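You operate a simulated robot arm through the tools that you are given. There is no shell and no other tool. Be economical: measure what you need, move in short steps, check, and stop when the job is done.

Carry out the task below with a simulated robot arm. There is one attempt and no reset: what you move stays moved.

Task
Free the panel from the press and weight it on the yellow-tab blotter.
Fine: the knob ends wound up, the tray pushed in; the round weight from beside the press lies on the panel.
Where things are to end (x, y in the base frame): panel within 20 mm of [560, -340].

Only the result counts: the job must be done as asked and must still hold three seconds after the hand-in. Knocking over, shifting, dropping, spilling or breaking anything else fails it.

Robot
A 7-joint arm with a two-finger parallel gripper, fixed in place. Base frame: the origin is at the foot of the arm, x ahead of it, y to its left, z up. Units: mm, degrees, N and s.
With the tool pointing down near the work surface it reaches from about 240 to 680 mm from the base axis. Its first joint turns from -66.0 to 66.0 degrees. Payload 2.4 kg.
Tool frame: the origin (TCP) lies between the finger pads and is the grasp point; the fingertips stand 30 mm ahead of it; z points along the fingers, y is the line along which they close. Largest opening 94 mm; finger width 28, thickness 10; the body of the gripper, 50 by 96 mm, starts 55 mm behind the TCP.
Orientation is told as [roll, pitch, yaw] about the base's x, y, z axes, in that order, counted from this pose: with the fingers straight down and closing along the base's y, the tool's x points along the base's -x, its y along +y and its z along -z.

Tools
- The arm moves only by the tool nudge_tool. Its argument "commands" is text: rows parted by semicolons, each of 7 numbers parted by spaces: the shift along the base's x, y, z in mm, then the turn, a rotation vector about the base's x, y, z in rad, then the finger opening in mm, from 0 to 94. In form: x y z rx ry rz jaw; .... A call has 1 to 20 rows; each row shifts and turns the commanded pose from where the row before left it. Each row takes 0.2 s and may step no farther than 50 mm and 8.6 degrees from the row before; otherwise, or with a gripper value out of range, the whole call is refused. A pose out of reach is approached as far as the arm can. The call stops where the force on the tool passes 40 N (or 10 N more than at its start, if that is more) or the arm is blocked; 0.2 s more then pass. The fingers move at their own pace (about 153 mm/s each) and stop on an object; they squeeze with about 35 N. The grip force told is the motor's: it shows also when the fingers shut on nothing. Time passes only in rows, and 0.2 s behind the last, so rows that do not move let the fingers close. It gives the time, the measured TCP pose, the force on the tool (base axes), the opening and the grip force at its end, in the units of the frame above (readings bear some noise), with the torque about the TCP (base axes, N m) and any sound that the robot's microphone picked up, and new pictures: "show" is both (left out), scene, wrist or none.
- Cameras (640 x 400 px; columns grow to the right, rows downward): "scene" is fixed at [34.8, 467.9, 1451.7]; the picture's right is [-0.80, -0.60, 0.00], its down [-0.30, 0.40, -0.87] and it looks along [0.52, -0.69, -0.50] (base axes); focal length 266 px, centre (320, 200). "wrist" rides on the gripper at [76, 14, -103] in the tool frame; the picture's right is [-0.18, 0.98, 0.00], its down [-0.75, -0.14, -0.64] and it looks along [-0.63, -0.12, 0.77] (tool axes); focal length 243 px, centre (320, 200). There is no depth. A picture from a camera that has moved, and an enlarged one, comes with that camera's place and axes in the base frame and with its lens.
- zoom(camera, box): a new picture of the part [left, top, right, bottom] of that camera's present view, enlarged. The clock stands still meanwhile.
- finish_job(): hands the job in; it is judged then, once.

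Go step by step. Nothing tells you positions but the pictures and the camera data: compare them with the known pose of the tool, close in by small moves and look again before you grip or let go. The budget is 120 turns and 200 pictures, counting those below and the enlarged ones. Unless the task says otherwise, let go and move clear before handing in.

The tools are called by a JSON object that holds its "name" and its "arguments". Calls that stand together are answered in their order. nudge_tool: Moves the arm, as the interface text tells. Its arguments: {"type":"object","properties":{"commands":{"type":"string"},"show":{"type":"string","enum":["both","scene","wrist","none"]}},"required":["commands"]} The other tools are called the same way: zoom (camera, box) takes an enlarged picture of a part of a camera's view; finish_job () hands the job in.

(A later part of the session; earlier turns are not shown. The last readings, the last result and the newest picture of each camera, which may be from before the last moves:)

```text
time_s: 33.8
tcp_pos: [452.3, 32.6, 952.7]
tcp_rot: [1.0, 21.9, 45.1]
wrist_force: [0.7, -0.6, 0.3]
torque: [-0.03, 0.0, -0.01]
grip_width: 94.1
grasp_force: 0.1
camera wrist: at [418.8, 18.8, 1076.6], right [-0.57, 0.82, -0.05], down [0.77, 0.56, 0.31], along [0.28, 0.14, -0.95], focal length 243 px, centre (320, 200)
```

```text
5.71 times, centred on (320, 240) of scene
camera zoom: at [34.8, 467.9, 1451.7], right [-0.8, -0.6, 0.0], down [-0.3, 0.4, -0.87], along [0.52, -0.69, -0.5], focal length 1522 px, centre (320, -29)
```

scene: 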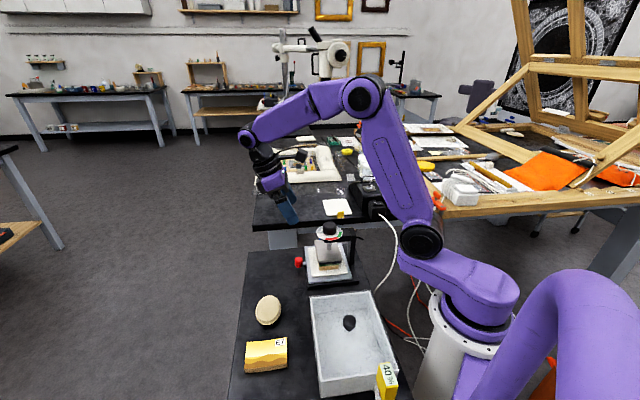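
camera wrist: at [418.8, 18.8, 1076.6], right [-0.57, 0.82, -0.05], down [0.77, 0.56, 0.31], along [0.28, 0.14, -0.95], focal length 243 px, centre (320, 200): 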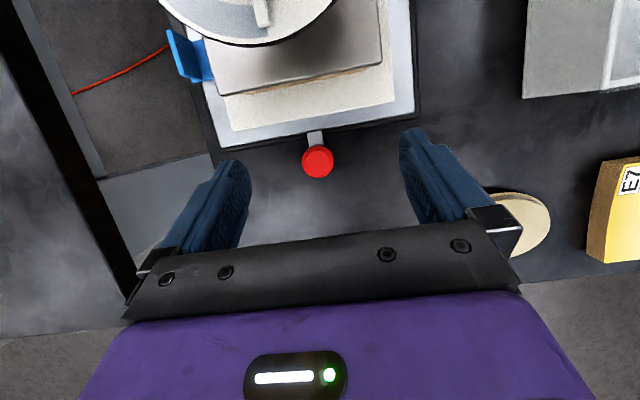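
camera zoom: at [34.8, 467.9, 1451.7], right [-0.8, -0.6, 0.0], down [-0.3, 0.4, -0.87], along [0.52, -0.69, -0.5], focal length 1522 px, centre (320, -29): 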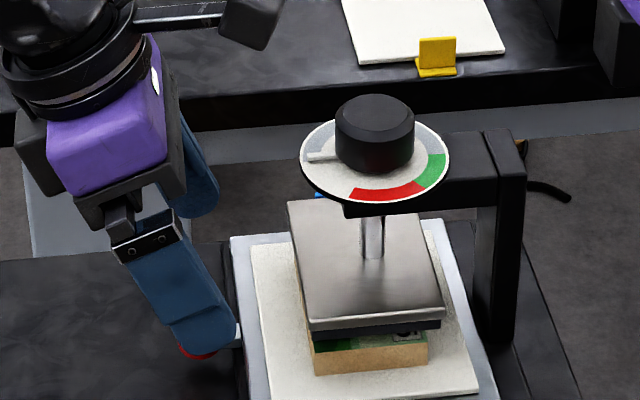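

{"name": "nudge_tool", "arguments": {"commands": "0 0 -22 0 0 0 94;0 0 -21 0 0 0 94;0 0 0 0 0 0 0;0 0 0 0 0 0 0;0 0 0 0 0 0 0", "show": "wrist"}}

{"name": "zoom", "arguments": {"camera": "scene", "box": [264, 215, 376, 285]}}

```text
time_s: 35.0
tcp_pos: [453.7, 29.0, 911.0]
tcp_rot: [0.8, 21.5, 44.9]
wrist_force: [25.3, -25.6, -11.1]
torque: [-0.32, -1.47, -0.01]
grip_width: 23.2
grasp_force: 45.0
camera wrist: at [421.1, 16.4, 1034.4], right [-0.57, 0.82, -0.06], down [0.77, 0.56, 0.32], along [0.29, 0.14, -0.95], focal length 243 px, centre (320, 200)
```

wrist: 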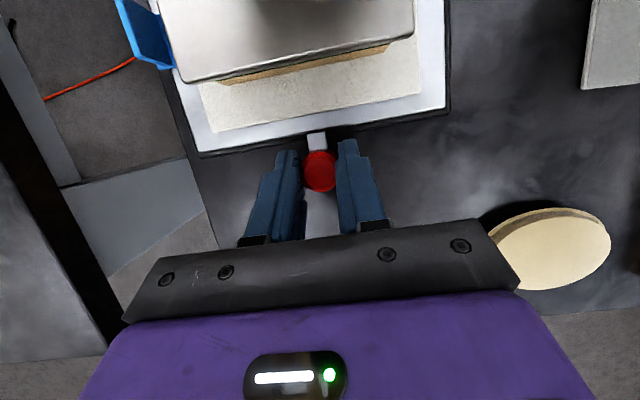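

```text
5.71 times, centred on (320, 250) of scene
camera zoom: at [35.6, 467.2, 1451.9], right [-0.8, -0.6, 0.0], down [-0.3, 0.4, -0.87], along [0.52, -0.69, -0.5], focal length 1522 px, centre (320, -86)
```

zoom: 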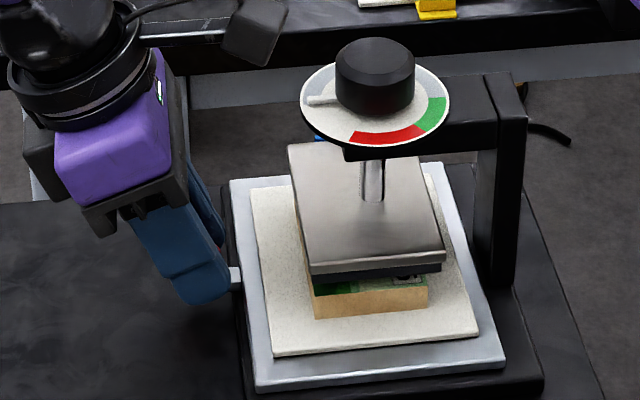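

The tray knob is gripped at 23 mm. I'll ease the side load, then draw the tray out slowly.

{"name": "nudge_tool", "arguments": {"commands": "1 -1.2 0 0 0 0 0;1 -1.2 0 0 0 0 0;0 0 0 0 0 0 0;3.6 3.4 0 0 0 0 0;3.6 3.4 0 0 0 0 0;3.6 3.4 0 0 0 0 0;3.6 3.4 0 0 0 0 0;0 0 0 0 0 0 0", "show": "wrist"}}

```text
time_s: 36.8
tcp_pos: [468.3, 44.1, 911.3]
tcp_rot: [1.0, 22.0, 45.2]
wrist_force: [6.2, -5.2, 13.5]
torque: [-0.23, -0.76, 0.07]
grip_width: 23.2
grasp_force: 44.8
camera wrist: at [436.5, 30.1, 1034.7], right [-0.57, 0.82, -0.05], down [0.77, 0.56, 0.31], along [0.28, 0.14, -0.95], focal length 243 px, centre (320, 200)
```

wrist: 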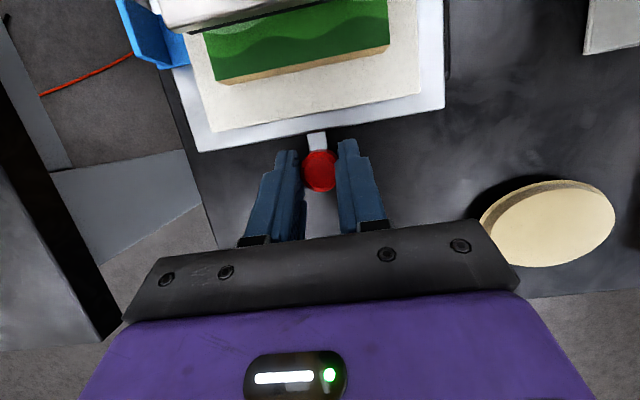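

The tray slides and carries the panel, which has a green painted top. I'll keep pulling.

{"name": "nudge_tool", "arguments": {"commands": "5 4.7 0 0 0 0 0;5 4.7 0 0 0 0 0;5 4.7 0 0 0 0 0;5 4.7 0 0 0 0 0;5 4.7 0 0 0 0 0;5 4.7 0 0 0 0 0;5 4.7 0 0 0 0 0;5 4.7 0 0 0 0 0;0 0 0 0 0 0 0"}}

{"name": "zoom", "arguments": {"camera": "scene", "box": [254, 205, 374, 280]}}

```text
time_s: 38.8
tcp_pos: [506.5, 83.5, 911.6]
tcp_rot: [1.3, 22.1, 45.2]
wrist_force: [-18.4, 18.9, 5.1]
torque: [-0.21, 0.26, -0.03]
grip_width: 23.5
grasp_force: 44.7
camera wrist: at [476.3, 69.3, 1034.7], right [-0.57, 0.82, -0.05], down [0.77, 0.56, 0.31], along [0.28, 0.14, -0.95], focal length 243 px, centre (320, 200)
```

scene: 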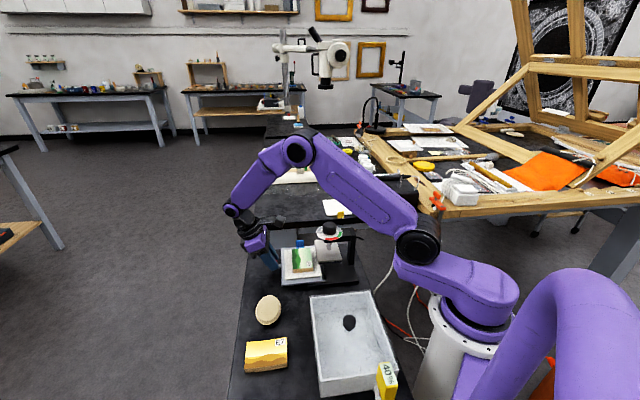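
wrist: 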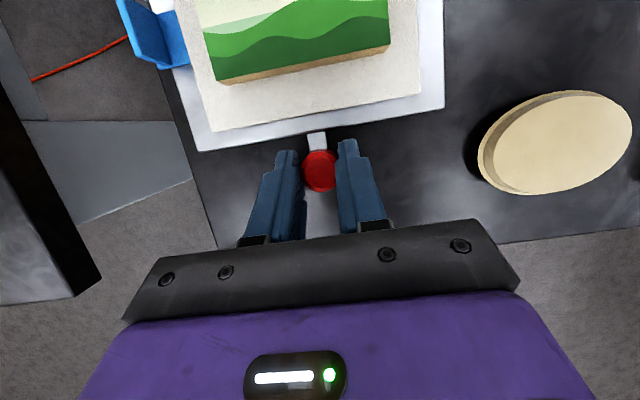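

```text
5.33 times, centred on (314, 242) of scene
camera zoom: at [34.2, 468.4, 1451.5], right [-0.8, -0.6, 0.0], down [-0.3, 0.4, -0.87], along [0.52, -0.69, -0.5], focal length 1421 px, centre (352, -27)
```

zoom: 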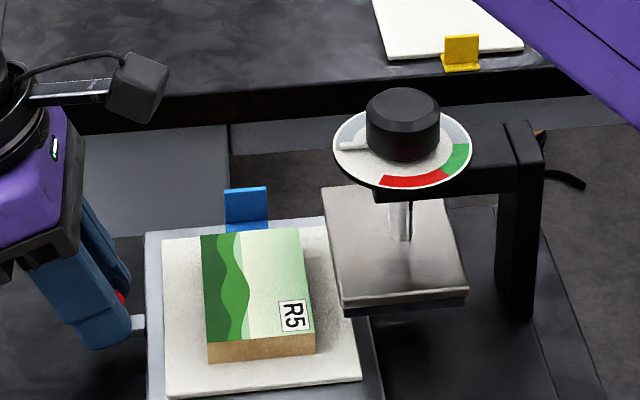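

The panel is "R5" and nearly clear of the platen. I'll pull about 35 mm more with a corrected direction.

{"name": "nudge_tool", "arguments": {"commands": "-0.8 0.8 0 0 0 0 0;4.9 5.1 0 0 0 0 0;4.9 5.1 0 0 0 0 0;4.9 5.1 0 0 0 0 0;4.9 5.1 0 0 0 0 0;4.9 5.1 0 0 0 0 0;0 0 0 0 0 0 0", "show": "wrist"}}

{"name": "zoom", "arguments": {"camera": "scene", "box": [254, 205, 374, 280]}}

```text
time_s: 40.4
tcp_pos: [532.7, 107.4, 911.0]
tcp_rot: [1.0, 22.0, 45.0]
wrist_force: [-15.6, 10.9, -4.4]
torque: [-0.33, 0.15, -0.1]
grip_width: 23.6
grasp_force: 45.0
camera wrist: at [500.1, 93.8, 1034.6], right [-0.57, 0.82, -0.05], down [0.77, 0.56, 0.31], along [0.28, 0.14, -0.95], focal length 243 px, centre (320, 200)
```

wrist: 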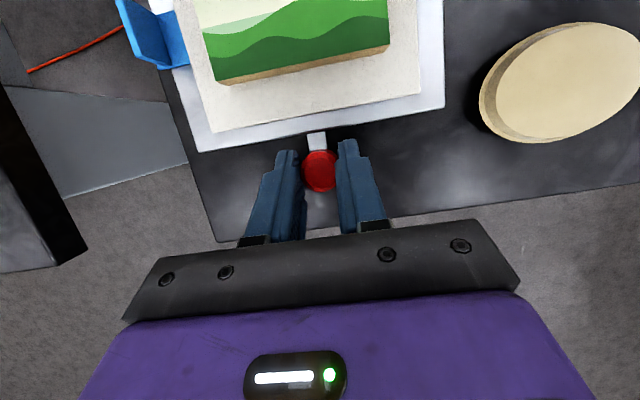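

```text
5.33 times, centred on (314, 242) of scene
camera zoom: at [34.5, 468.2, 1451.6], right [-0.8, -0.6, 0.0], down [-0.3, 0.4, -0.87], along [0.52, -0.69, -0.5], focal length 1421 px, centre (352, -27)
```

zoom: 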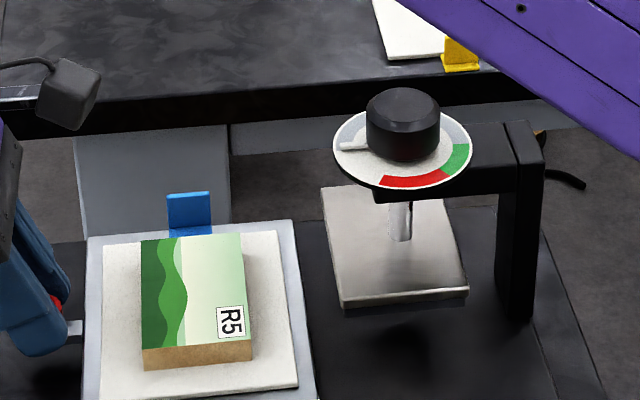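

The tray is out by 110 mm and the panel is well clear. It measures about 58 × 89 mm with its centre near (470, 40). I'll release the tray knob, back out and straighten up.

{"name": "nudge_tool", "arguments": {"commands": "0 0 0 0 0 0 60;0 0 0 0 0 0 60;8 8 28 0 0 0 60;10 10 35 0 0 0 60;8 8 40 0 0 0 60;0 0 40 0 0 0 60;0 0 40 0 0 0 60;0 0 0 0.09 -0.09 0 60;0 0 0 0.09 -0.09 0 60;0 0 0 0.09 -0.09 0 60;0 0 0 0 0 0 60", "show": "both"}}

```text
time_s: 42.8
tcp_pos: [557.8, 133.8, 1094.0]
tcp_rot: [1.0, 0.0, 45.1]
wrist_force: [0.9, -0.6, 0.0]
torque: [0.0, 0.02, 0.03]
grip_width: 60.1
grasp_force: 0.1
camera wrist: at [494.6, 88.2, 1196.9], right [-0.57, 0.82, 0.02], down [0.64, 0.43, 0.64], along [0.52, 0.37, -0.77], focal length 243 px, centre (320, 200)
```

scene: 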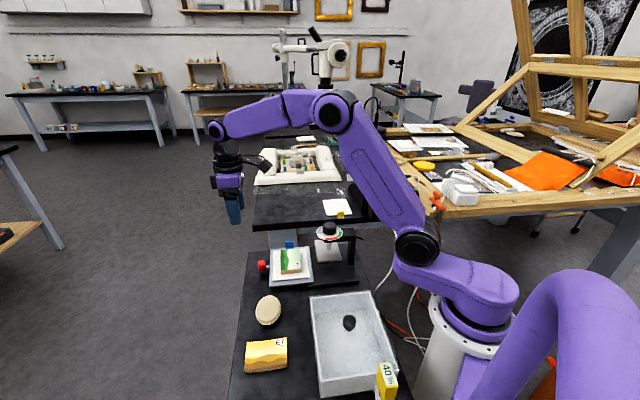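
wrist: 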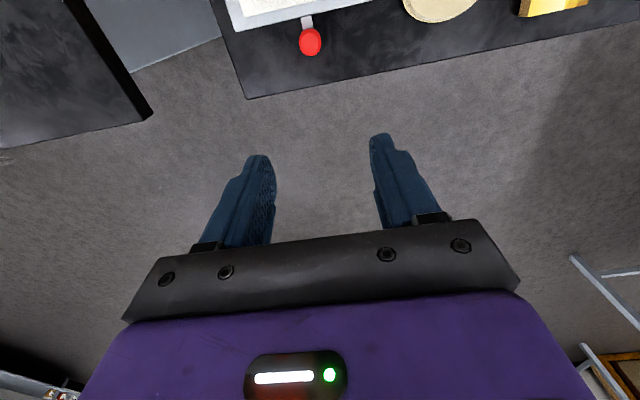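

{"name": "nudge_tool", "arguments": {"commands": "0 0 0 -0.0148 -0.0103 0 94;-7.3 -7.8 -2 0 0 -0.1295 94;-7.3 -7.8 -2 0 0 -0.1295 94;-7.3 -7.8 -2 0 0 -0.1295 94;-7.3 -7.8 -2 0 0 -0.1295 94;-7.3 -7.8 -2 0 0 -0.1295 94;-7.3 -7.8 -2 0 0 -0.1295 94;-7.3 -7.8 -2 0 0 -0.1295 94;-7.3 -7.8 -2 0 0 -0.1295 94;-7.3 -7.8 -2 0 0 -0.1295 94;-7.3 -7.8 -2 0 0 -0.1295 94;-7.3 -7.8 -2 0 0 -0.1295 94;-7.3 -7.8 -2 0 0 -0.1295 94;0 0 0 0 0 0 94", "show": "wrist"}}

{"name": "zoom", "arguments": {"camera": "wrist", "box": [220, 30, 420, 200]}}

{"name": "zoom", "arguments": {"camera": "scene", "box": [254, 215, 374, 290]}}

```text
time_s: 45.8
tcp_pos: [470.5, 39.9, 1069.0]
tcp_rot: [0.0, 0.2, -44.1]
wrist_force: [-0.6, 0.4, 0.9]
torque: [0.03, 0.03, -0.01]
grip_width: 94.0
grasp_force: 0.1
camera wrist: at [425.7, 103.5, 1172.4], right [0.82, 0.58, 0.0], down [0.45, -0.63, 0.64], along [0.37, -0.52, -0.77], focal length 243 px, centre (320, 200)
```

wrist: 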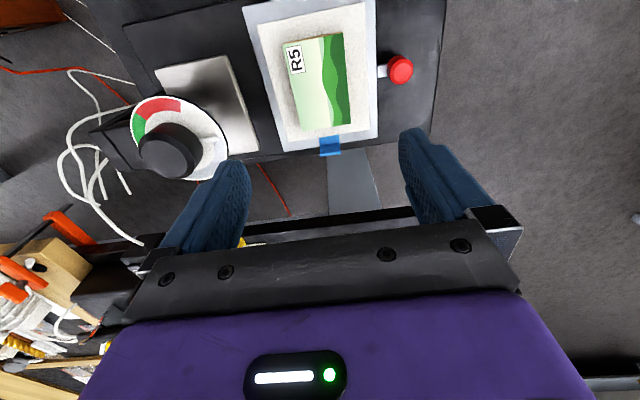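

```text
2.35 times, centred on (320, 115) of wrist
camera zoom: at [425.7, 103.5, 1172.4], right [0.82, 0.58, 0.0], down [0.45, -0.63, 0.64], along [0.37, -0.52, -0.77], focal length 571 px, centre (320, 400)
```

zoom: 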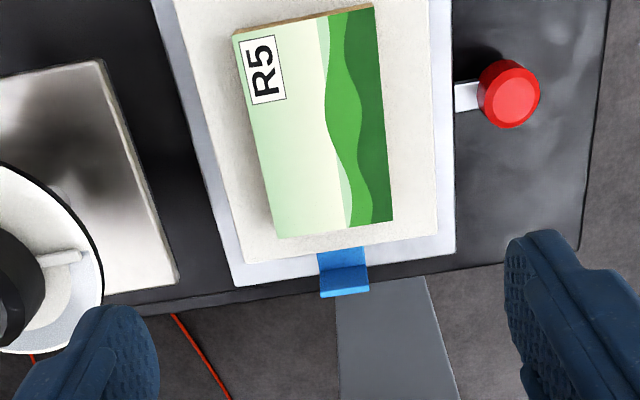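

```text
5.33 times, centred on (314, 252) of scene
camera zoom: at [34.8, 467.9, 1451.7], right [-0.8, -0.6, 0.0], down [-0.3, 0.4, -0.87], along [0.52, -0.69, -0.5], focal length 1421 px, centre (352, -80)
```

zoom: 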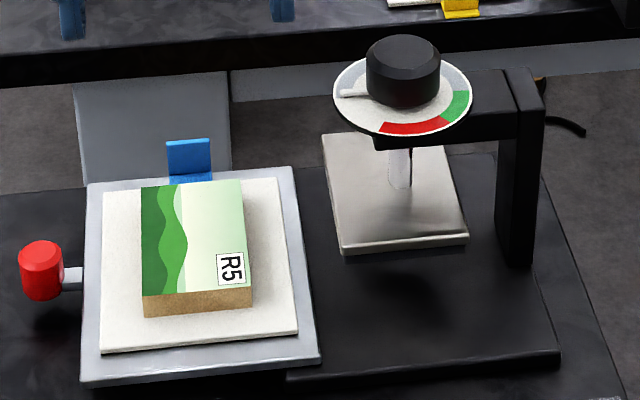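

The panel centre is (469, 41.5), its top is at z≈894, it is about 14 mm thick and its axes are at 45°. I'll descend around it.

{"name": "nudge_tool", "arguments": {"commands": "-1.2 1.6 -30 0 0 -0.015 90;0 0 -40 0 0 0 90;0 0 -40 0 0 0 90;0 0 -20 0 0 0 90;0 0 -10 0 0 0 90;0 0 0 0 0 0 90", "show": "wrist"}}

{"name": "zoom", "arguments": {"camera": "scene", "box": [254, 215, 374, 290]}}

```text
time_s: 47.2
tcp_pos: [470.2, 41.8, 930.1]
tcp_rot: [0.0, 0.3, -44.8]
wrist_force: [-0.1, -0.6, -0.3]
torque: [0.03, 0.02, 0.03]
grip_width: 89.9
grasp_force: 0.0
camera wrist: at [424.7, 105.9, 1032.1], right [0.82, 0.57, 0.0], down [0.44, -0.63, 0.64], along [0.36, -0.53, -0.77], focal length 243 px, centre (320, 200)
```

wrist: 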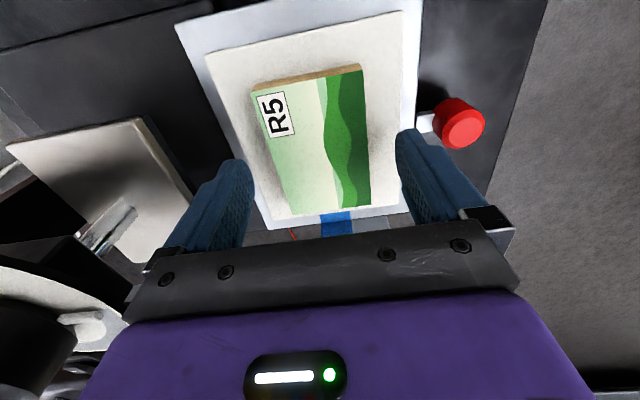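

```text
5.33 times, centred on (314, 252) of scene
camera zoom: at [34.8, 467.9, 1451.7], right [-0.8, -0.6, 0.0], down [-0.3, 0.4, -0.87], along [0.52, -0.69, -0.5], focal length 1421 px, centre (352, -80)
```

zoom: 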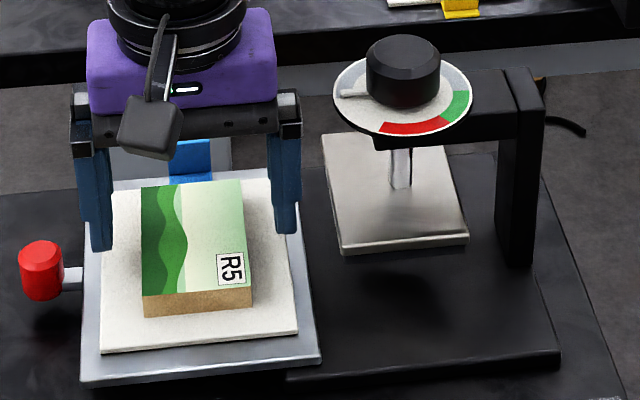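

The panel top is confirmed at z≈895. I'll lower 15 mm so that the tips sit just above the blotter, then grip.

{"name": "nudge_tool", "arguments": {"commands": "0 0 -8 0 0 0 90;0 0 -7 0 0 0 90;0 0 0 0 0 0 90;0 0 0 0 0 0 45;0 0 0 0 0 0 40;0 0 0 0 0 0 40", "show": "wrist"}}

{"name": "zoom", "arguments": {"camera": "scene", "box": [254, 215, 374, 290]}}

```text
time_s: 48.6
tcp_pos: [470.0, 41.5, 914.8]
tcp_rot: [0.0, 0.3, -44.8]
wrist_force: [0.9, -1.2, 4.8]
torque: [-0.01, -0.04, -0.04]
grip_width: 56.9
grasp_force: 35.4
camera wrist: at [425.5, 104.6, 1018.0], right [0.82, 0.57, 0.0], down [0.44, -0.63, 0.64], along [0.36, -0.53, -0.77], focal length 243 px, centre (320, 200)
```

wrist: 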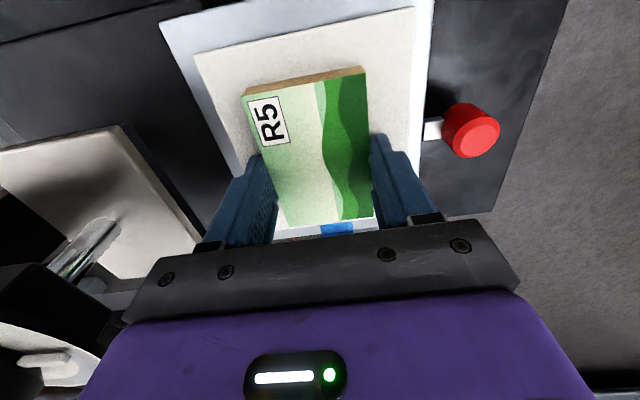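

```text
5.33 times, centred on (314, 252) of scene
camera zoom: at [34.7, 467.8, 1451.7], right [-0.8, -0.6, 0.0], down [-0.3, 0.4, -0.87], along [0.52, -0.69, -0.5], focal length 1421 px, centre (352, -80)
```

zoom: 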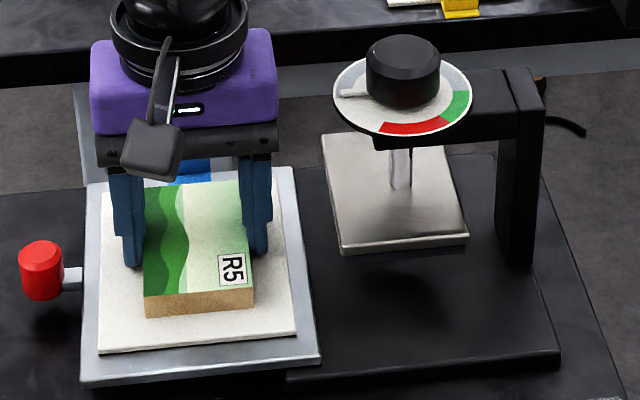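

The panel is gripped at 57 mm. I'll lift it straight up.

{"name": "nudge_tool", "arguments": {"commands": "0 0 10 0 0 0 40;0 0 20 0 0 0 40;0 0 30 0 0 0 40;0 0 40 0 0 0 40;0 0 40 0 0 0 40;0 0 0 0 0 0 40", "show": "both"}}

```text
time_s: 50.0
tcp_pos: [471.0, 42.0, 1054.5]
tcp_rot: [0.0, 0.1, -44.7]
wrist_force: [0.7, -0.5, 0.2]
torque: [0.02, 0.01, 0.0]
grip_width: 40.1
grasp_force: 0.0
camera wrist: at [426.0, 105.4, 1157.5], right [0.82, 0.57, 0.0], down [0.44, -0.63, 0.64], along [0.36, -0.53, -0.77], focal length 243 px, centre (320, 200)
```

scene: 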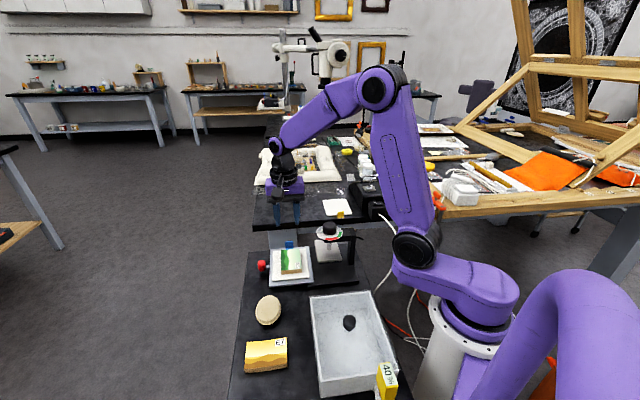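
wrist: 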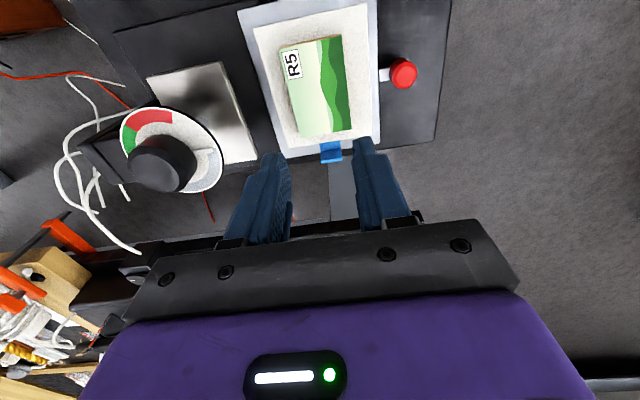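

The panel slipped out because the grip was too shallow and not at full squeeze; it still lies in place on the tray. I'll go again a bit deeper, feeling for the blotter, and close fully.

{"name": "nudge_tool", "arguments": {"commands": "-0.7 -0.4 -40 0 0 0 90;0 0 -40 0 0 0 90;0 0 -40 0 0 0 90;0 0 -14 0 0 0 90;0 0 -3 0 0 0 90;0 0 -3 0 0 0 90;0 0 -2 0 0 0 90;0 0 0 0 0 0 90", "show": "wrist"}}

{"name": "zoom", "arguments": {"camera": "scene", "box": [264, 225, 344, 275]}}

```text
time_s: 51.7
tcp_pos: [470.7, 41.9, 915.5]
tcp_rot: [0.1, 0.0, -44.8]
wrist_force: [-4.5, 0.8, 15.8]
torque: [-0.16, 0.29, -0.07]
grip_width: 90.1
grasp_force: 0.0
stopped in row 8: the force on the tool passed its limit at 42 N (the readings are from after the stop); the commanded pose is now the measured one
camera wrist: at [424.8, 105.6, 1017.5], right [0.82, 0.57, 0.0], down [0.43, -0.63, 0.64], along [0.36, -0.53, -0.77], focal length 243 px, centre (320, 200)
```

wrist: 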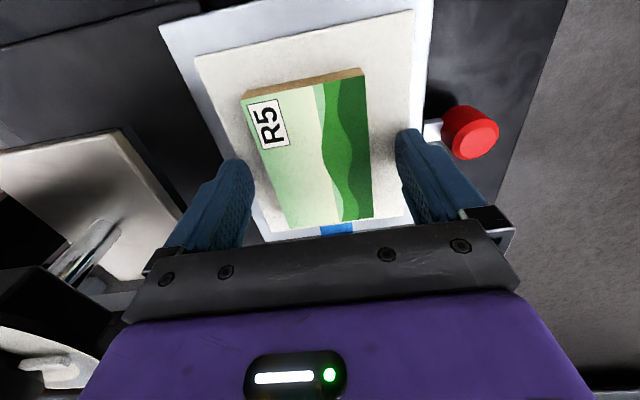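

```text
8.00 times, centred on (304, 250) of scene
camera zoom: at [34.4, 467.9, 1451.7], right [-0.8, -0.6, 0.0], down [-0.3, 0.4, -0.87], along [0.52, -0.69, -0.5], focal length 2131 px, centre (448, -200)
```

zoom: 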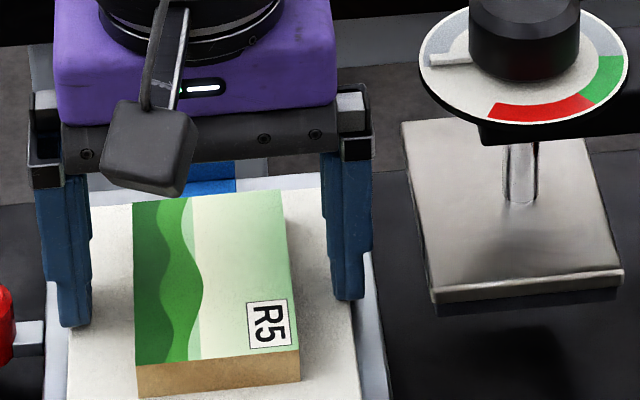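

The blotter surface is at tip z≈884.5. I'll ease up 1 mm, close fully, and lift slowly.

{"name": "nudge_tool", "arguments": {"commands": "0 0 0.6 0 0 0 90;0 0 0 0 0 0 0;0 0 0 0 0 0 0;0 0 0 0 0 0 0;0 0 0 0 0 0 0;0 0 2 0 0 0 0;0 0 2 0 0 0 0;0 0 3 0 0 0 0;0 0 3 0 0 0 0;0 0 0 0 0 0 0", "show": "wrist"}}

{"name": "zoom", "arguments": {"camera": "scene", "box": [264, 225, 344, 275]}}

```text
time_s: 53.9
tcp_pos: [468.6, 42.5, 925.4]
tcp_rot: [0.0, 0.0, -44.8]
wrist_force: [-0.1, 0.7, -0.9]
torque: [0.02, -0.04, -0.02]
grip_width: 56.9
grasp_force: 35.2
camera wrist: at [424.5, 105.7, 1027.7], right [0.82, 0.57, 0.0], down [0.44, -0.63, 0.64], along [0.36, -0.53, -0.77], focal length 243 px, centre (320, 200)
```

wrist: 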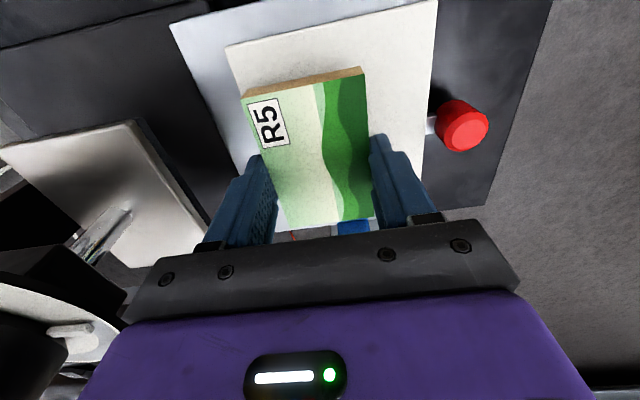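

```text
8.00 times, centred on (304, 250) of scene
camera zoom: at [34.8, 467.9, 1451.7], right [-0.8, -0.6, 0.0], down [-0.3, 0.4, -0.87], along [0.52, -0.69, -0.5], focal length 2131 px, centre (448, -200)
```

zoom: 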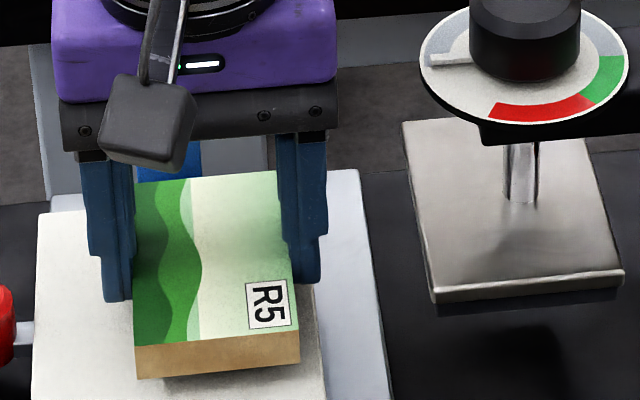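

The panel is up, but the tray's blotter seems to have been dragged a few millimetres; I'll look at that after. I'll continue lifting gently.

{"name": "nudge_tool", "arguments": {"commands": "0 0 8 0 0 0 0;0 0 15 0 0 0 0;0 0 20 0 0 0 0;0 0 20 0 0 0 0;0 0 20 0 0 0 0;0 0 20 0 0 0 0;0 0 20 0 0 0 0;0 0 15 0 0 0 0;0 0 0 0 0 0 0", "show": "wrist"}}

{"name": "zoom", "arguments": {"camera": "scene", "box": [254, 215, 374, 290]}}

```text
time_s: 55.9
tcp_pos: [468.8, 42.2, 1062.6]
tcp_rot: [0.1, 0.1, -44.8]
wrist_force: [0.2, -0.6, -0.3]
torque: [-0.01, -0.02, 0.01]
grip_width: 56.8
grasp_force: 35.0
camera wrist: at [424.7, 105.1, 1165.2], right [0.82, 0.57, 0.0], down [0.43, -0.63, 0.64], along [0.36, -0.53, -0.77], focal length 243 px, centre (320, 200)
```

wrist: 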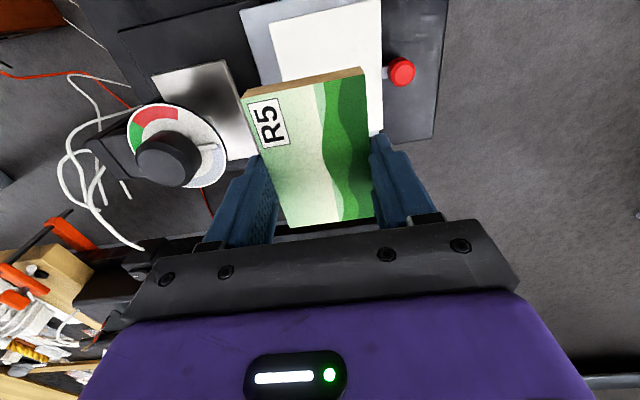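

```text
5.33 times, centred on (314, 252) of scene
camera zoom: at [34.8, 467.9, 1451.7], right [-0.8, -0.6, 0.0], down [-0.3, 0.4, -0.87], along [0.52, -0.69, -0.5], focal length 1421 px, centre (352, -80)
```

zoom: 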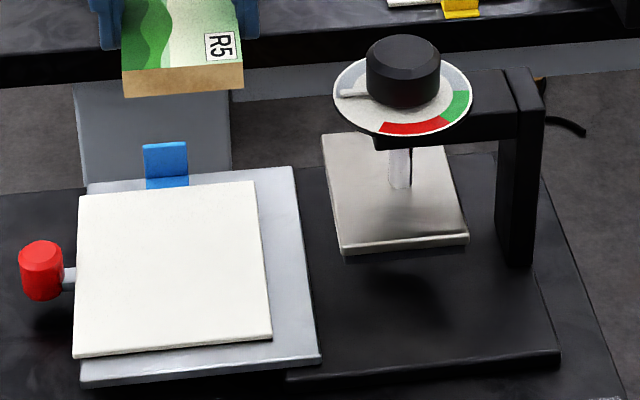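

The panel is held. The blue-tab blotter moved about 15 mm on the tray, and I'll nudge it back later. The yellow-tab blotter is also set at 45°, centred at (560, -340), so I'll keep this yaw and carry the panel over.

{"name": "nudge_tool", "arguments": {"commands": "9.1 -38.2 2 0 0 0 0;9.1 -38.2 0 0 0 0 0;9.1 -38.2 0 0 0 0 0;9.1 -38.2 0 0 0 0 0;9.1 -38.2 0 0 0 0 0;9.1 -38.2 0 0 0 0 0;9.1 -38.2 0 0 0 0 0;9.1 -38.2 0 0 0 0 0;9.1 -38.2 0 0 0 0 0;9.3 -38.4 0 0 0 0 0;0 0 0 0 0 0 0"}}

{"name": "zoom", "arguments": {"camera": "scene", "box": [290, 160, 386, 220]}}

```text
time_s: 58.3
tcp_pos: [560.7, -342.8, 1066.1]
tcp_rot: [0.1, 0.2, -44.9]
wrist_force: [-1.0, -0.2, -0.9]
torque: [0.0, -0.02, 0.0]
grip_width: 56.7
grasp_force: 34.8
camera wrist: at [515.8, -277.5, 1168.6], right [0.82, 0.57, 0.0], down [0.44, -0.63, 0.64], along [0.36, -0.53, -0.77], focal length 243 px, centre (320, 200)
```

scene: 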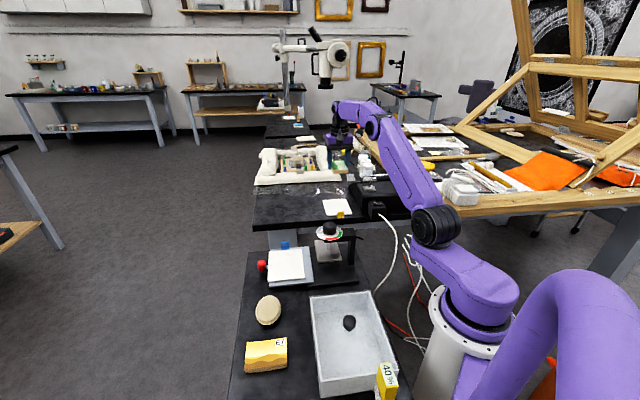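
wrist: 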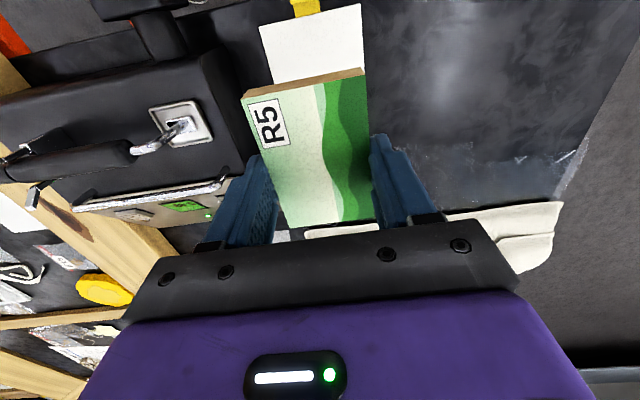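

```text
6.67 times, centred on (338, 190) of scene
camera zoom: at [34.8, 467.9, 1451.7], right [-0.8, -0.6, 0.0], down [-0.3, 0.4, -0.87], along [0.52, -0.69, -0.5], focal length 1776 px, centre (200, 267)
```

zoom: 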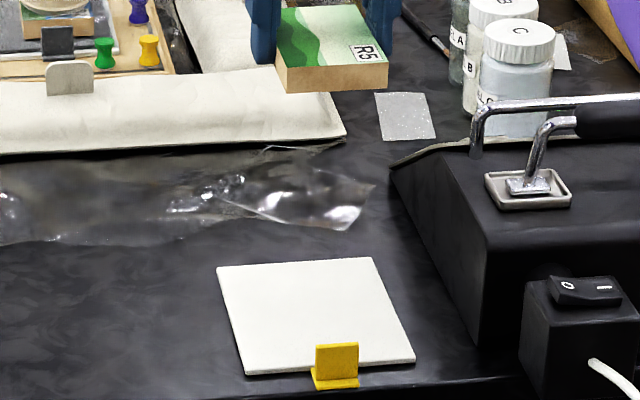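

The path is clear. The blotter centre checks out at (558, -341) and z≈862. I'll lower the panel straight down.

{"name": "nudge_tool", "arguments": {"commands": "-0.5 2.3 -40 0 0 0 0;0 0 -40 0 0 0 0;0 0 -40 0 0 0 0;0 0 -25 0 0 0 0;0 0 0 0 0 0 0", "show": "wrist"}}

{"name": "zoom", "arguments": {"camera": "scene", "box": [290, 160, 386, 220]}}

```text
time_s: 59.5
tcp_pos: [560.4, -337.4, 919.9]
tcp_rot: [0.1, 0.1, -44.8]
wrist_force: [0.6, -0.1, 0.1]
torque: [0.0, 0.02, -0.01]
grip_width: 57.0
grasp_force: 35.3
camera wrist: at [516.4, -274.0, 1022.5], right [0.82, 0.57, 0.0], down [0.43, -0.63, 0.64], along [0.36, -0.53, -0.77], focal length 243 px, centre (320, 200)
```

wrist: 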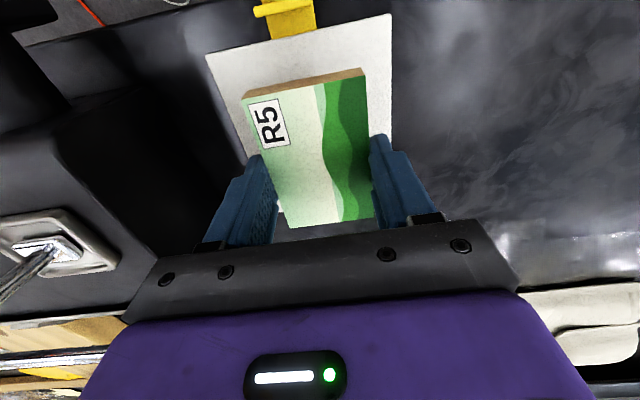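

```text
6.67 times, centred on (338, 190) of scene
camera zoom: at [34.8, 467.9, 1451.7], right [-0.8, -0.6, 0.0], down [-0.3, 0.4, -0.87], along [0.52, -0.69, -0.5], focal length 1776 px, centre (200, 267)
```

zoom: 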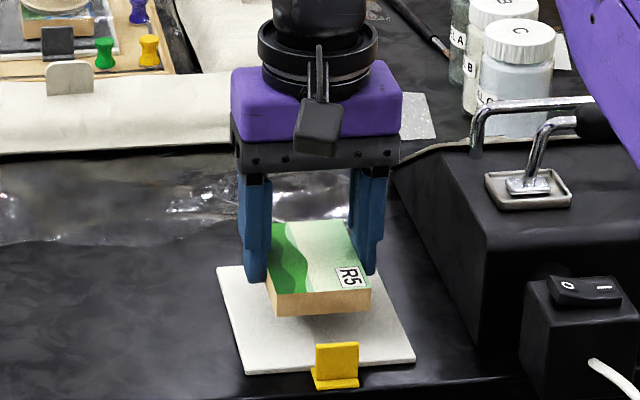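

{"name": "nudge_tool", "arguments": {"commands": "0 -1.5 -5 0 0 0 0;0 -0.5 -5 0 0 0 0;0 0 -5 0 0 0 0;0 0 -2 0 0 0 0;0 0 -2 0 0 0 0;0 0 0 0 0 0 0", "show": "none"}}

{"name": "zoom", "arguments": {"camera": "scene", "box": [300, 180, 364, 220]}}

```text
time_s: 60.9
tcp_pos: [560.2, -339.4, 900.7]
tcp_rot: [0.0, 0.1, -44.7]
wrist_force: [0.4, 0.8, -0.7]
torque: [0.02, -0.02, -0.02]
grip_width: 56.9
grasp_force: 35.2
```

```text
10.00 times, centred on (332, 200) of scene
camera zoom: at [34.8, 467.9, 1451.7], right [-0.8, -0.6, 0.0], down [-0.3, 0.4, -0.87], along [0.52, -0.69, -0.5], focal length 2664 px, centre (200, 200)
```

zoom: 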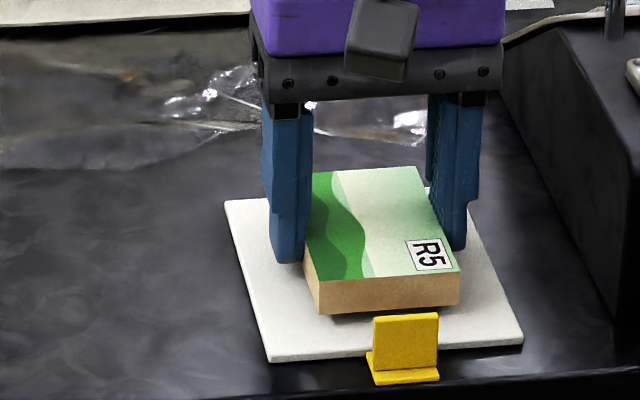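

{"name": "nudge_tool", "arguments": {"commands": "0 0 -1.5 0 0 0 0;0 0 -1.5 0 0 0 0;0 0 -1.5 0 0 0 0;0 0 0 0 0 0 0", "show": "none"}}

{"name": "zoom", "arguments": {"camera": "scene", "box": [300, 180, 364, 220]}}

```text
time_s: 61.9
tcp_pos: [561.3, -339.4, 896.7]
tcp_rot: [0.1, 0.1, -44.8]
wrist_force: [-0.4, -0.8, -0.4]
torque: [-0.02, 0.01, 0.01]
grip_width: 56.8
grasp_force: 34.6
```

```text
10.00 times, centred on (332, 200) of scene
camera zoom: at [34.8, 467.9, 1451.7], right [-0.8, -0.6, 0.0], down [-0.3, 0.4, -0.87], along [0.52, -0.69, -0.5], focal length 2664 px, centre (200, 200)
```

zoom: 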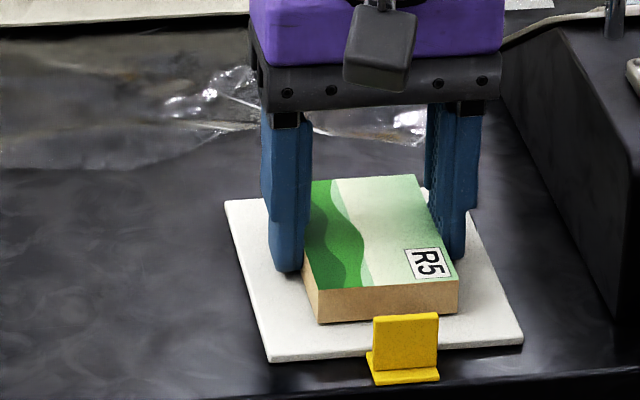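

{"name": "nudge_tool", "arguments": {"commands": "0 0 -1.5 0 0 0 0;0 0 -1 0 0 0 0;0 0 0 0 0 0 0", "show": "none"}}

{"name": "zoom", "arguments": {"camera": "scene", "box": [300, 180, 364, 220]}}

```text
time_s: 62.7
tcp_pos: [560.2, -340.4, 895.3]
tcp_rot: [0.1, 0.1, -44.9]
wrist_force: [-1.7, 0.7, 5.2]
torque: [-0.04, 0.15, 0.0]
grip_width: 56.8
grasp_force: 35.2
```

```text
10.00 times, centred on (332, 200) of scene
camera zoom: at [34.6, 468.0, 1451.7], right [-0.8, -0.6, 0.0], down [-0.3, 0.4, -0.87], along [0.52, -0.69, -0.5], focal length 2664 px, centre (200, 200)
```

zoom: 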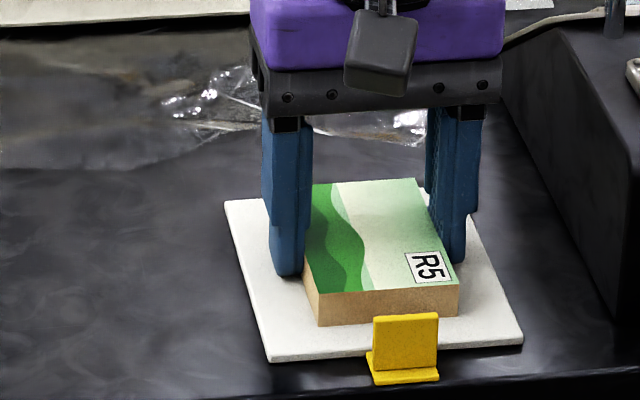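

Contact at 5 N, so the panel rests on the blotter. I'll release gently and rise.

{"name": "nudge_tool", "arguments": {"commands": "0 0 0.5 0 0 0 56;0 0 0.5 0 0 0 62;0 0 0 0 0 0 76;0 0 0 0 0 0 76;0 0 10 0 0 0 76;0 0 30 0 0 0 76;0 0 40 0 0 0 76;0 0 40 0 0 0 76;0 0 40 0 0 0 76;0 0 0 0 0 0 76", "show": "wrist"}}

{"name": "zoom", "arguments": {"camera": "scene", "box": [300, 180, 364, 220]}}

```text
time_s: 64.9
tcp_pos: [560.5, -338.4, 1054.9]
tcp_rot: [0.2, 0.1, -44.8]
wrist_force: [-0.3, 0.1, 0.3]
torque: [0.0, -0.01, -0.02]
grip_width: 76.0
grasp_force: 0.1
camera wrist: at [515.3, -274.7, 1158.3], right [0.82, 0.57, 0.0], down [0.44, -0.63, 0.64], along [0.36, -0.53, -0.77], focal length 243 px, centre (320, 200)
```

wrist: 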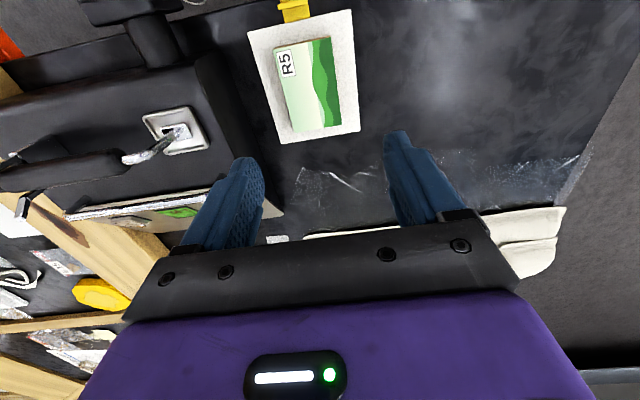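

```text
10.00 times, centred on (332, 200) of scene
camera zoom: at [34.8, 467.9, 1451.7], right [-0.8, -0.6, 0.0], down [-0.3, 0.4, -0.87], along [0.52, -0.69, -0.5], focal length 2664 px, centre (200, 200)
```

zoom: 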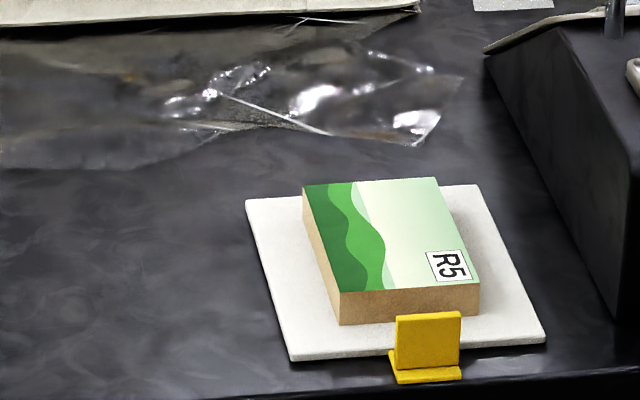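

The opening fingers brushed the blotter and dragged it, with the panel, about 9 mm towards (-x, -y). I'll put it back by straddling the panel, pressing both open fingertips lightly on the blotter margins and sliding it back.

{"name": "nudge_tool", "arguments": {"commands": "-5 -3 -40 0 0 0 80;-5 -3 -40 0 0 0 80;0 0 -40 0 0 0 80;0 0 -20 0 0 0 80;0 0 -12 0 0 0 80;0 0 0 0 0 0 80", "show": "wrist"}}

{"name": "zoom", "arguments": {"camera": "scene", "box": [300, 180, 364, 220]}}

```text
time_s: 66.3
tcp_pos: [551.6, -346.0, 902.3]
tcp_rot: [0.1, 0.1, -44.8]
wrist_force: [-0.2, 0.0, 0.1]
torque: [0.02, 0.0, 0.02]
grip_width: 80.2
grasp_force: 0.1
camera wrist: at [506.8, -282.3, 1005.1], right [0.82, 0.57, 0.0], down [0.43, -0.63, 0.64], along [0.37, -0.53, -0.77], focal length 243 px, centre (320, 200)
```

wrist: 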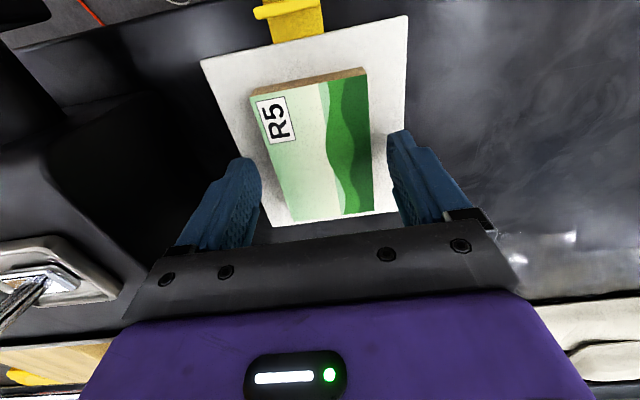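

```text
10.00 times, centred on (332, 200) of scene
camera zoom: at [34.8, 467.9, 1451.7], right [-0.8, -0.6, 0.0], down [-0.3, 0.4, -0.87], along [0.52, -0.69, -0.5], focal length 2664 px, centre (200, 200)
```

zoom: 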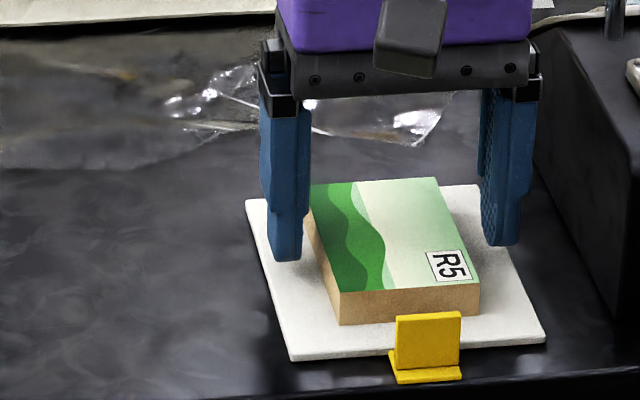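

{"name": "nudge_tool", "arguments": {"commands": "0 0 -4 0 0 0 80;0 0 -1.5 0 0 0 80;0 0 -1.5 0 0 0 80;0 0 -0.8 0 0 0 80;0 0 0 0 0 0 80", "show": "none"}}

```text
time_s: 67.5
tcp_pos: [549.2, -346.8, 896.4]
tcp_rot: [0.1, 0.1, -44.9]
wrist_force: [-0.4, -1.0, -0.5]
torque: [-0.05, -0.01, -0.02]
grip_width: 80.3
grasp_force: 0.1
```

{"name": "nudge_tool", "arguments": {"commands": "0 0 -1 0 0 0 80;0 0 -0.7 0 0 0 80;0 0 0 0 0 0 80", "show": "none"}}

```text
time_s: 68.3
tcp_pos: [550.0, -347.0, 895.5]
tcp_rot: [0.2, 0.0, -44.8]
wrist_force: [-3.9, 1.8, 13.7]
torque: [-0.09, 0.27, -0.02]
grip_width: 80.2
grasp_force: 0.0
```

Contact is 14 N on the blotter. I'll slide 9 mm towards (+x, +y) in small steps.

{"name": "nudge_tool", "arguments": {"commands": "1.2 1.2 0 0 0 0 80;1.2 1.2 0 0 0 0 80;1.2 1.2 0 0 0 0 80;1.2 1.2 0 0 0 0 80;1.2 1.2 0 0 0 0 80;0 0 0 0 0 0 80", "show": "none"}}

{"name": "zoom", "arguments": {"camera": "scene", "box": [300, 180, 364, 220]}}

```text
time_s: 69.7
tcp_pos: [555.8, -341.0, 894.3]
tcp_rot: [0.2, 0.0, -44.9]
wrist_force: [-3.3, -7.2, 22.5]
torque: [-0.4, 0.33, 0.05]
grip_width: 80.6
grasp_force: 0.4
```

```text
10.00 times, centred on (332, 200) of scene
camera zoom: at [34.3, 468.0, 1451.7], right [-0.8, -0.6, 0.0], down [-0.3, 0.4, -0.87], along [0.52, -0.69, -0.5], focal length 2664 px, centre (200, 200)
```

zoom: 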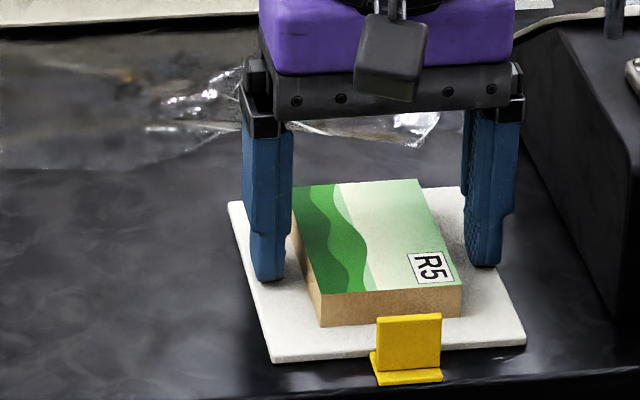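

It works: the blotter is within about 1–2 mm of its original place. One more small nudge, then straight up.

{"name": "nudge_tool", "arguments": {"commands": "0.8 0.8 0 0 0 0 80;0 0 2 0 0 0 80;0 0 5 0 0 0 80;0 0 20 0 0 0 80;0 0 40 0 0 0 80;0 0 40 0 0 0 80;0 0 40 0 0 0 80;0 0 20 0 0 0 80;0 0 0 0 0 0 80", "show": "wrist"}}

{"name": "zoom", "arguments": {"camera": "scene", "box": [300, 180, 364, 220]}}

```text
time_s: 71.7
tcp_pos: [557.3, -337.6, 1059.4]
tcp_rot: [0.1, 0.2, -44.9]
wrist_force: [0.5, 0.0, 0.1]
torque: [-0.03, 0.04, -0.01]
grip_width: 80.0
grasp_force: 0.0
camera wrist: at [512.9, -275.0, 1162.2], right [0.82, 0.57, 0.0], down [0.44, -0.63, 0.64], along [0.36, -0.53, -0.77], focal length 243 px, centre (320, 200)
```

wrist: 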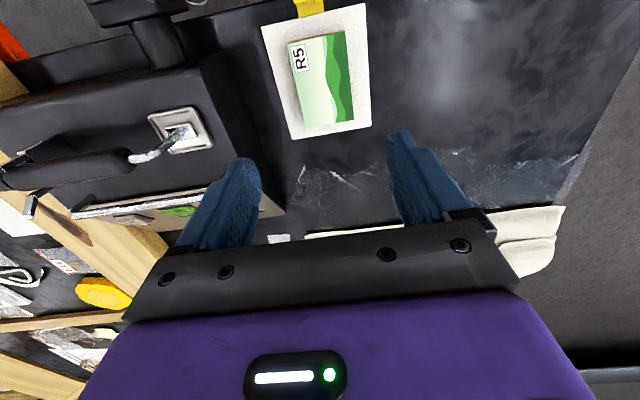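

```text
10.00 times, centred on (332, 200) of scene
camera zoom: at [34.8, 467.9, 1451.7], right [-0.8, -0.6, 0.0], down [-0.3, 0.4, -0.87], along [0.52, -0.69, -0.5], focal length 2664 px, centre (200, 200)
```

zoom: 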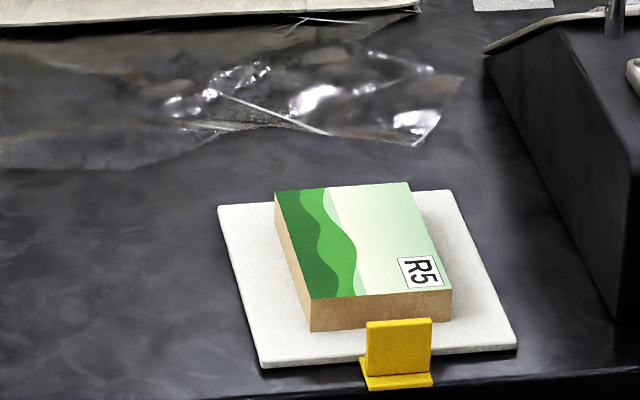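

The panel now sits at about (556, -335), within tolerance, and the blotter is within about 3 mm of its start. Next is the tray: I'll go back to its red knob with the leaned grip used before.

{"name": "nudge_tool", "arguments": {"commands": "-1 38 3 0 0 0.131 60;-1 38 3 0 0 0.131 60;-1 38 3 0 0 0.131 60;-1 38 3 0 0 0.131 60;-1 38 3 0 0 0.131 60;-1 38 3 0 0 0.131 60;-1 38 3 0 0 0.131 60;-1 38 3 0 0 0.131 60;-1 38 3 0 0 0.131 60;-1 38 3 0 0 0.131 60;-1 38 3 0 0 0.131 60;-1 38 3 0 0 0.131 60;0 0 0 -0.09 0.09 0 60;0 0 0 -0.09 0.09 0 60;0 0 0 -0.09 0.09 0 60;0 0 0 0 0 0 60", "show": "wrist"}}

```text
time_s: 75.1
tcp_pos: [545.8, 116.9, 1096.1]
tcp_rot: [0.2, 22.1, 45.3]
wrist_force: [-0.7, 0.4, -0.6]
torque: [-0.02, 0.04, 0.01]
grip_width: 60.2
grasp_force: 0.1
camera wrist: at [512.4, 104.3, 1220.4], right [-0.58, 0.81, -0.07], down [0.76, 0.57, 0.31], along [0.29, 0.13, -0.95], focal length 243 px, centre (320, 200)
```

wrist: 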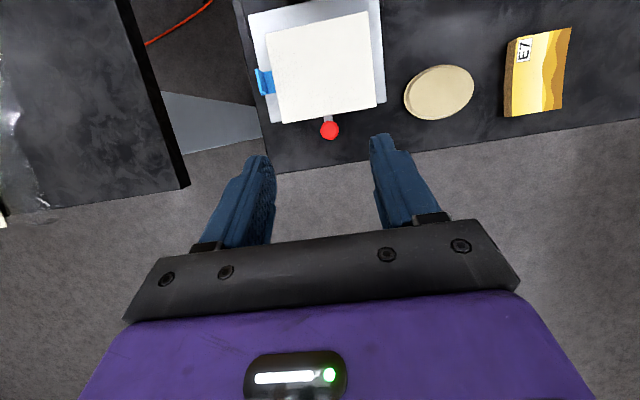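

{"name": "nudge_tool", "arguments": {"commands": "-4 -3 -40 0 0 0 60;-4 -3 -40 0 0 0 60;-3 -2 -40 0 0 0 60;-2 -1 -30 0 0 0 60;0 0 -20 0 0 0 60;0 0 -14 0 0 0 60;0 0 0 0 0 0 60", "show": "wrist"}}

{"name": "zoom", "arguments": {"camera": "scene", "box": [234, 215, 354, 290]}}

```text
time_s: 76.7
tcp_pos: [531.7, 108.4, 912.3]
tcp_rot: [0.3, 22.0, 45.2]
wrist_force: [-0.5, 0.1, -0.2]
torque: [0.01, 0.02, 0.0]
grip_width: 59.9
grasp_force: 0.2
camera wrist: at [499.0, 95.4, 1035.6], right [-0.58, 0.81, -0.07], down [0.76, 0.57, 0.31], along [0.29, 0.13, -0.95], focal length 243 px, centre (320, 200)
```

wrist: 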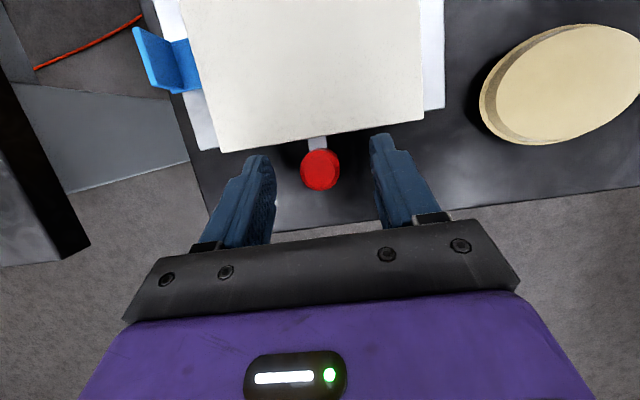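

```text
5.33 times, centred on (294, 252) of scene
camera zoom: at [34.8, 467.9, 1451.7], right [-0.8, -0.6, 0.0], down [-0.3, 0.4, -0.87], along [0.52, -0.69, -0.5], focal length 1421 px, centre (459, -80)
```

zoom: 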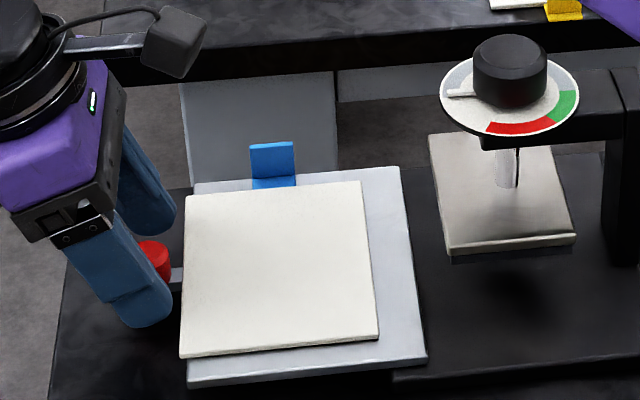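

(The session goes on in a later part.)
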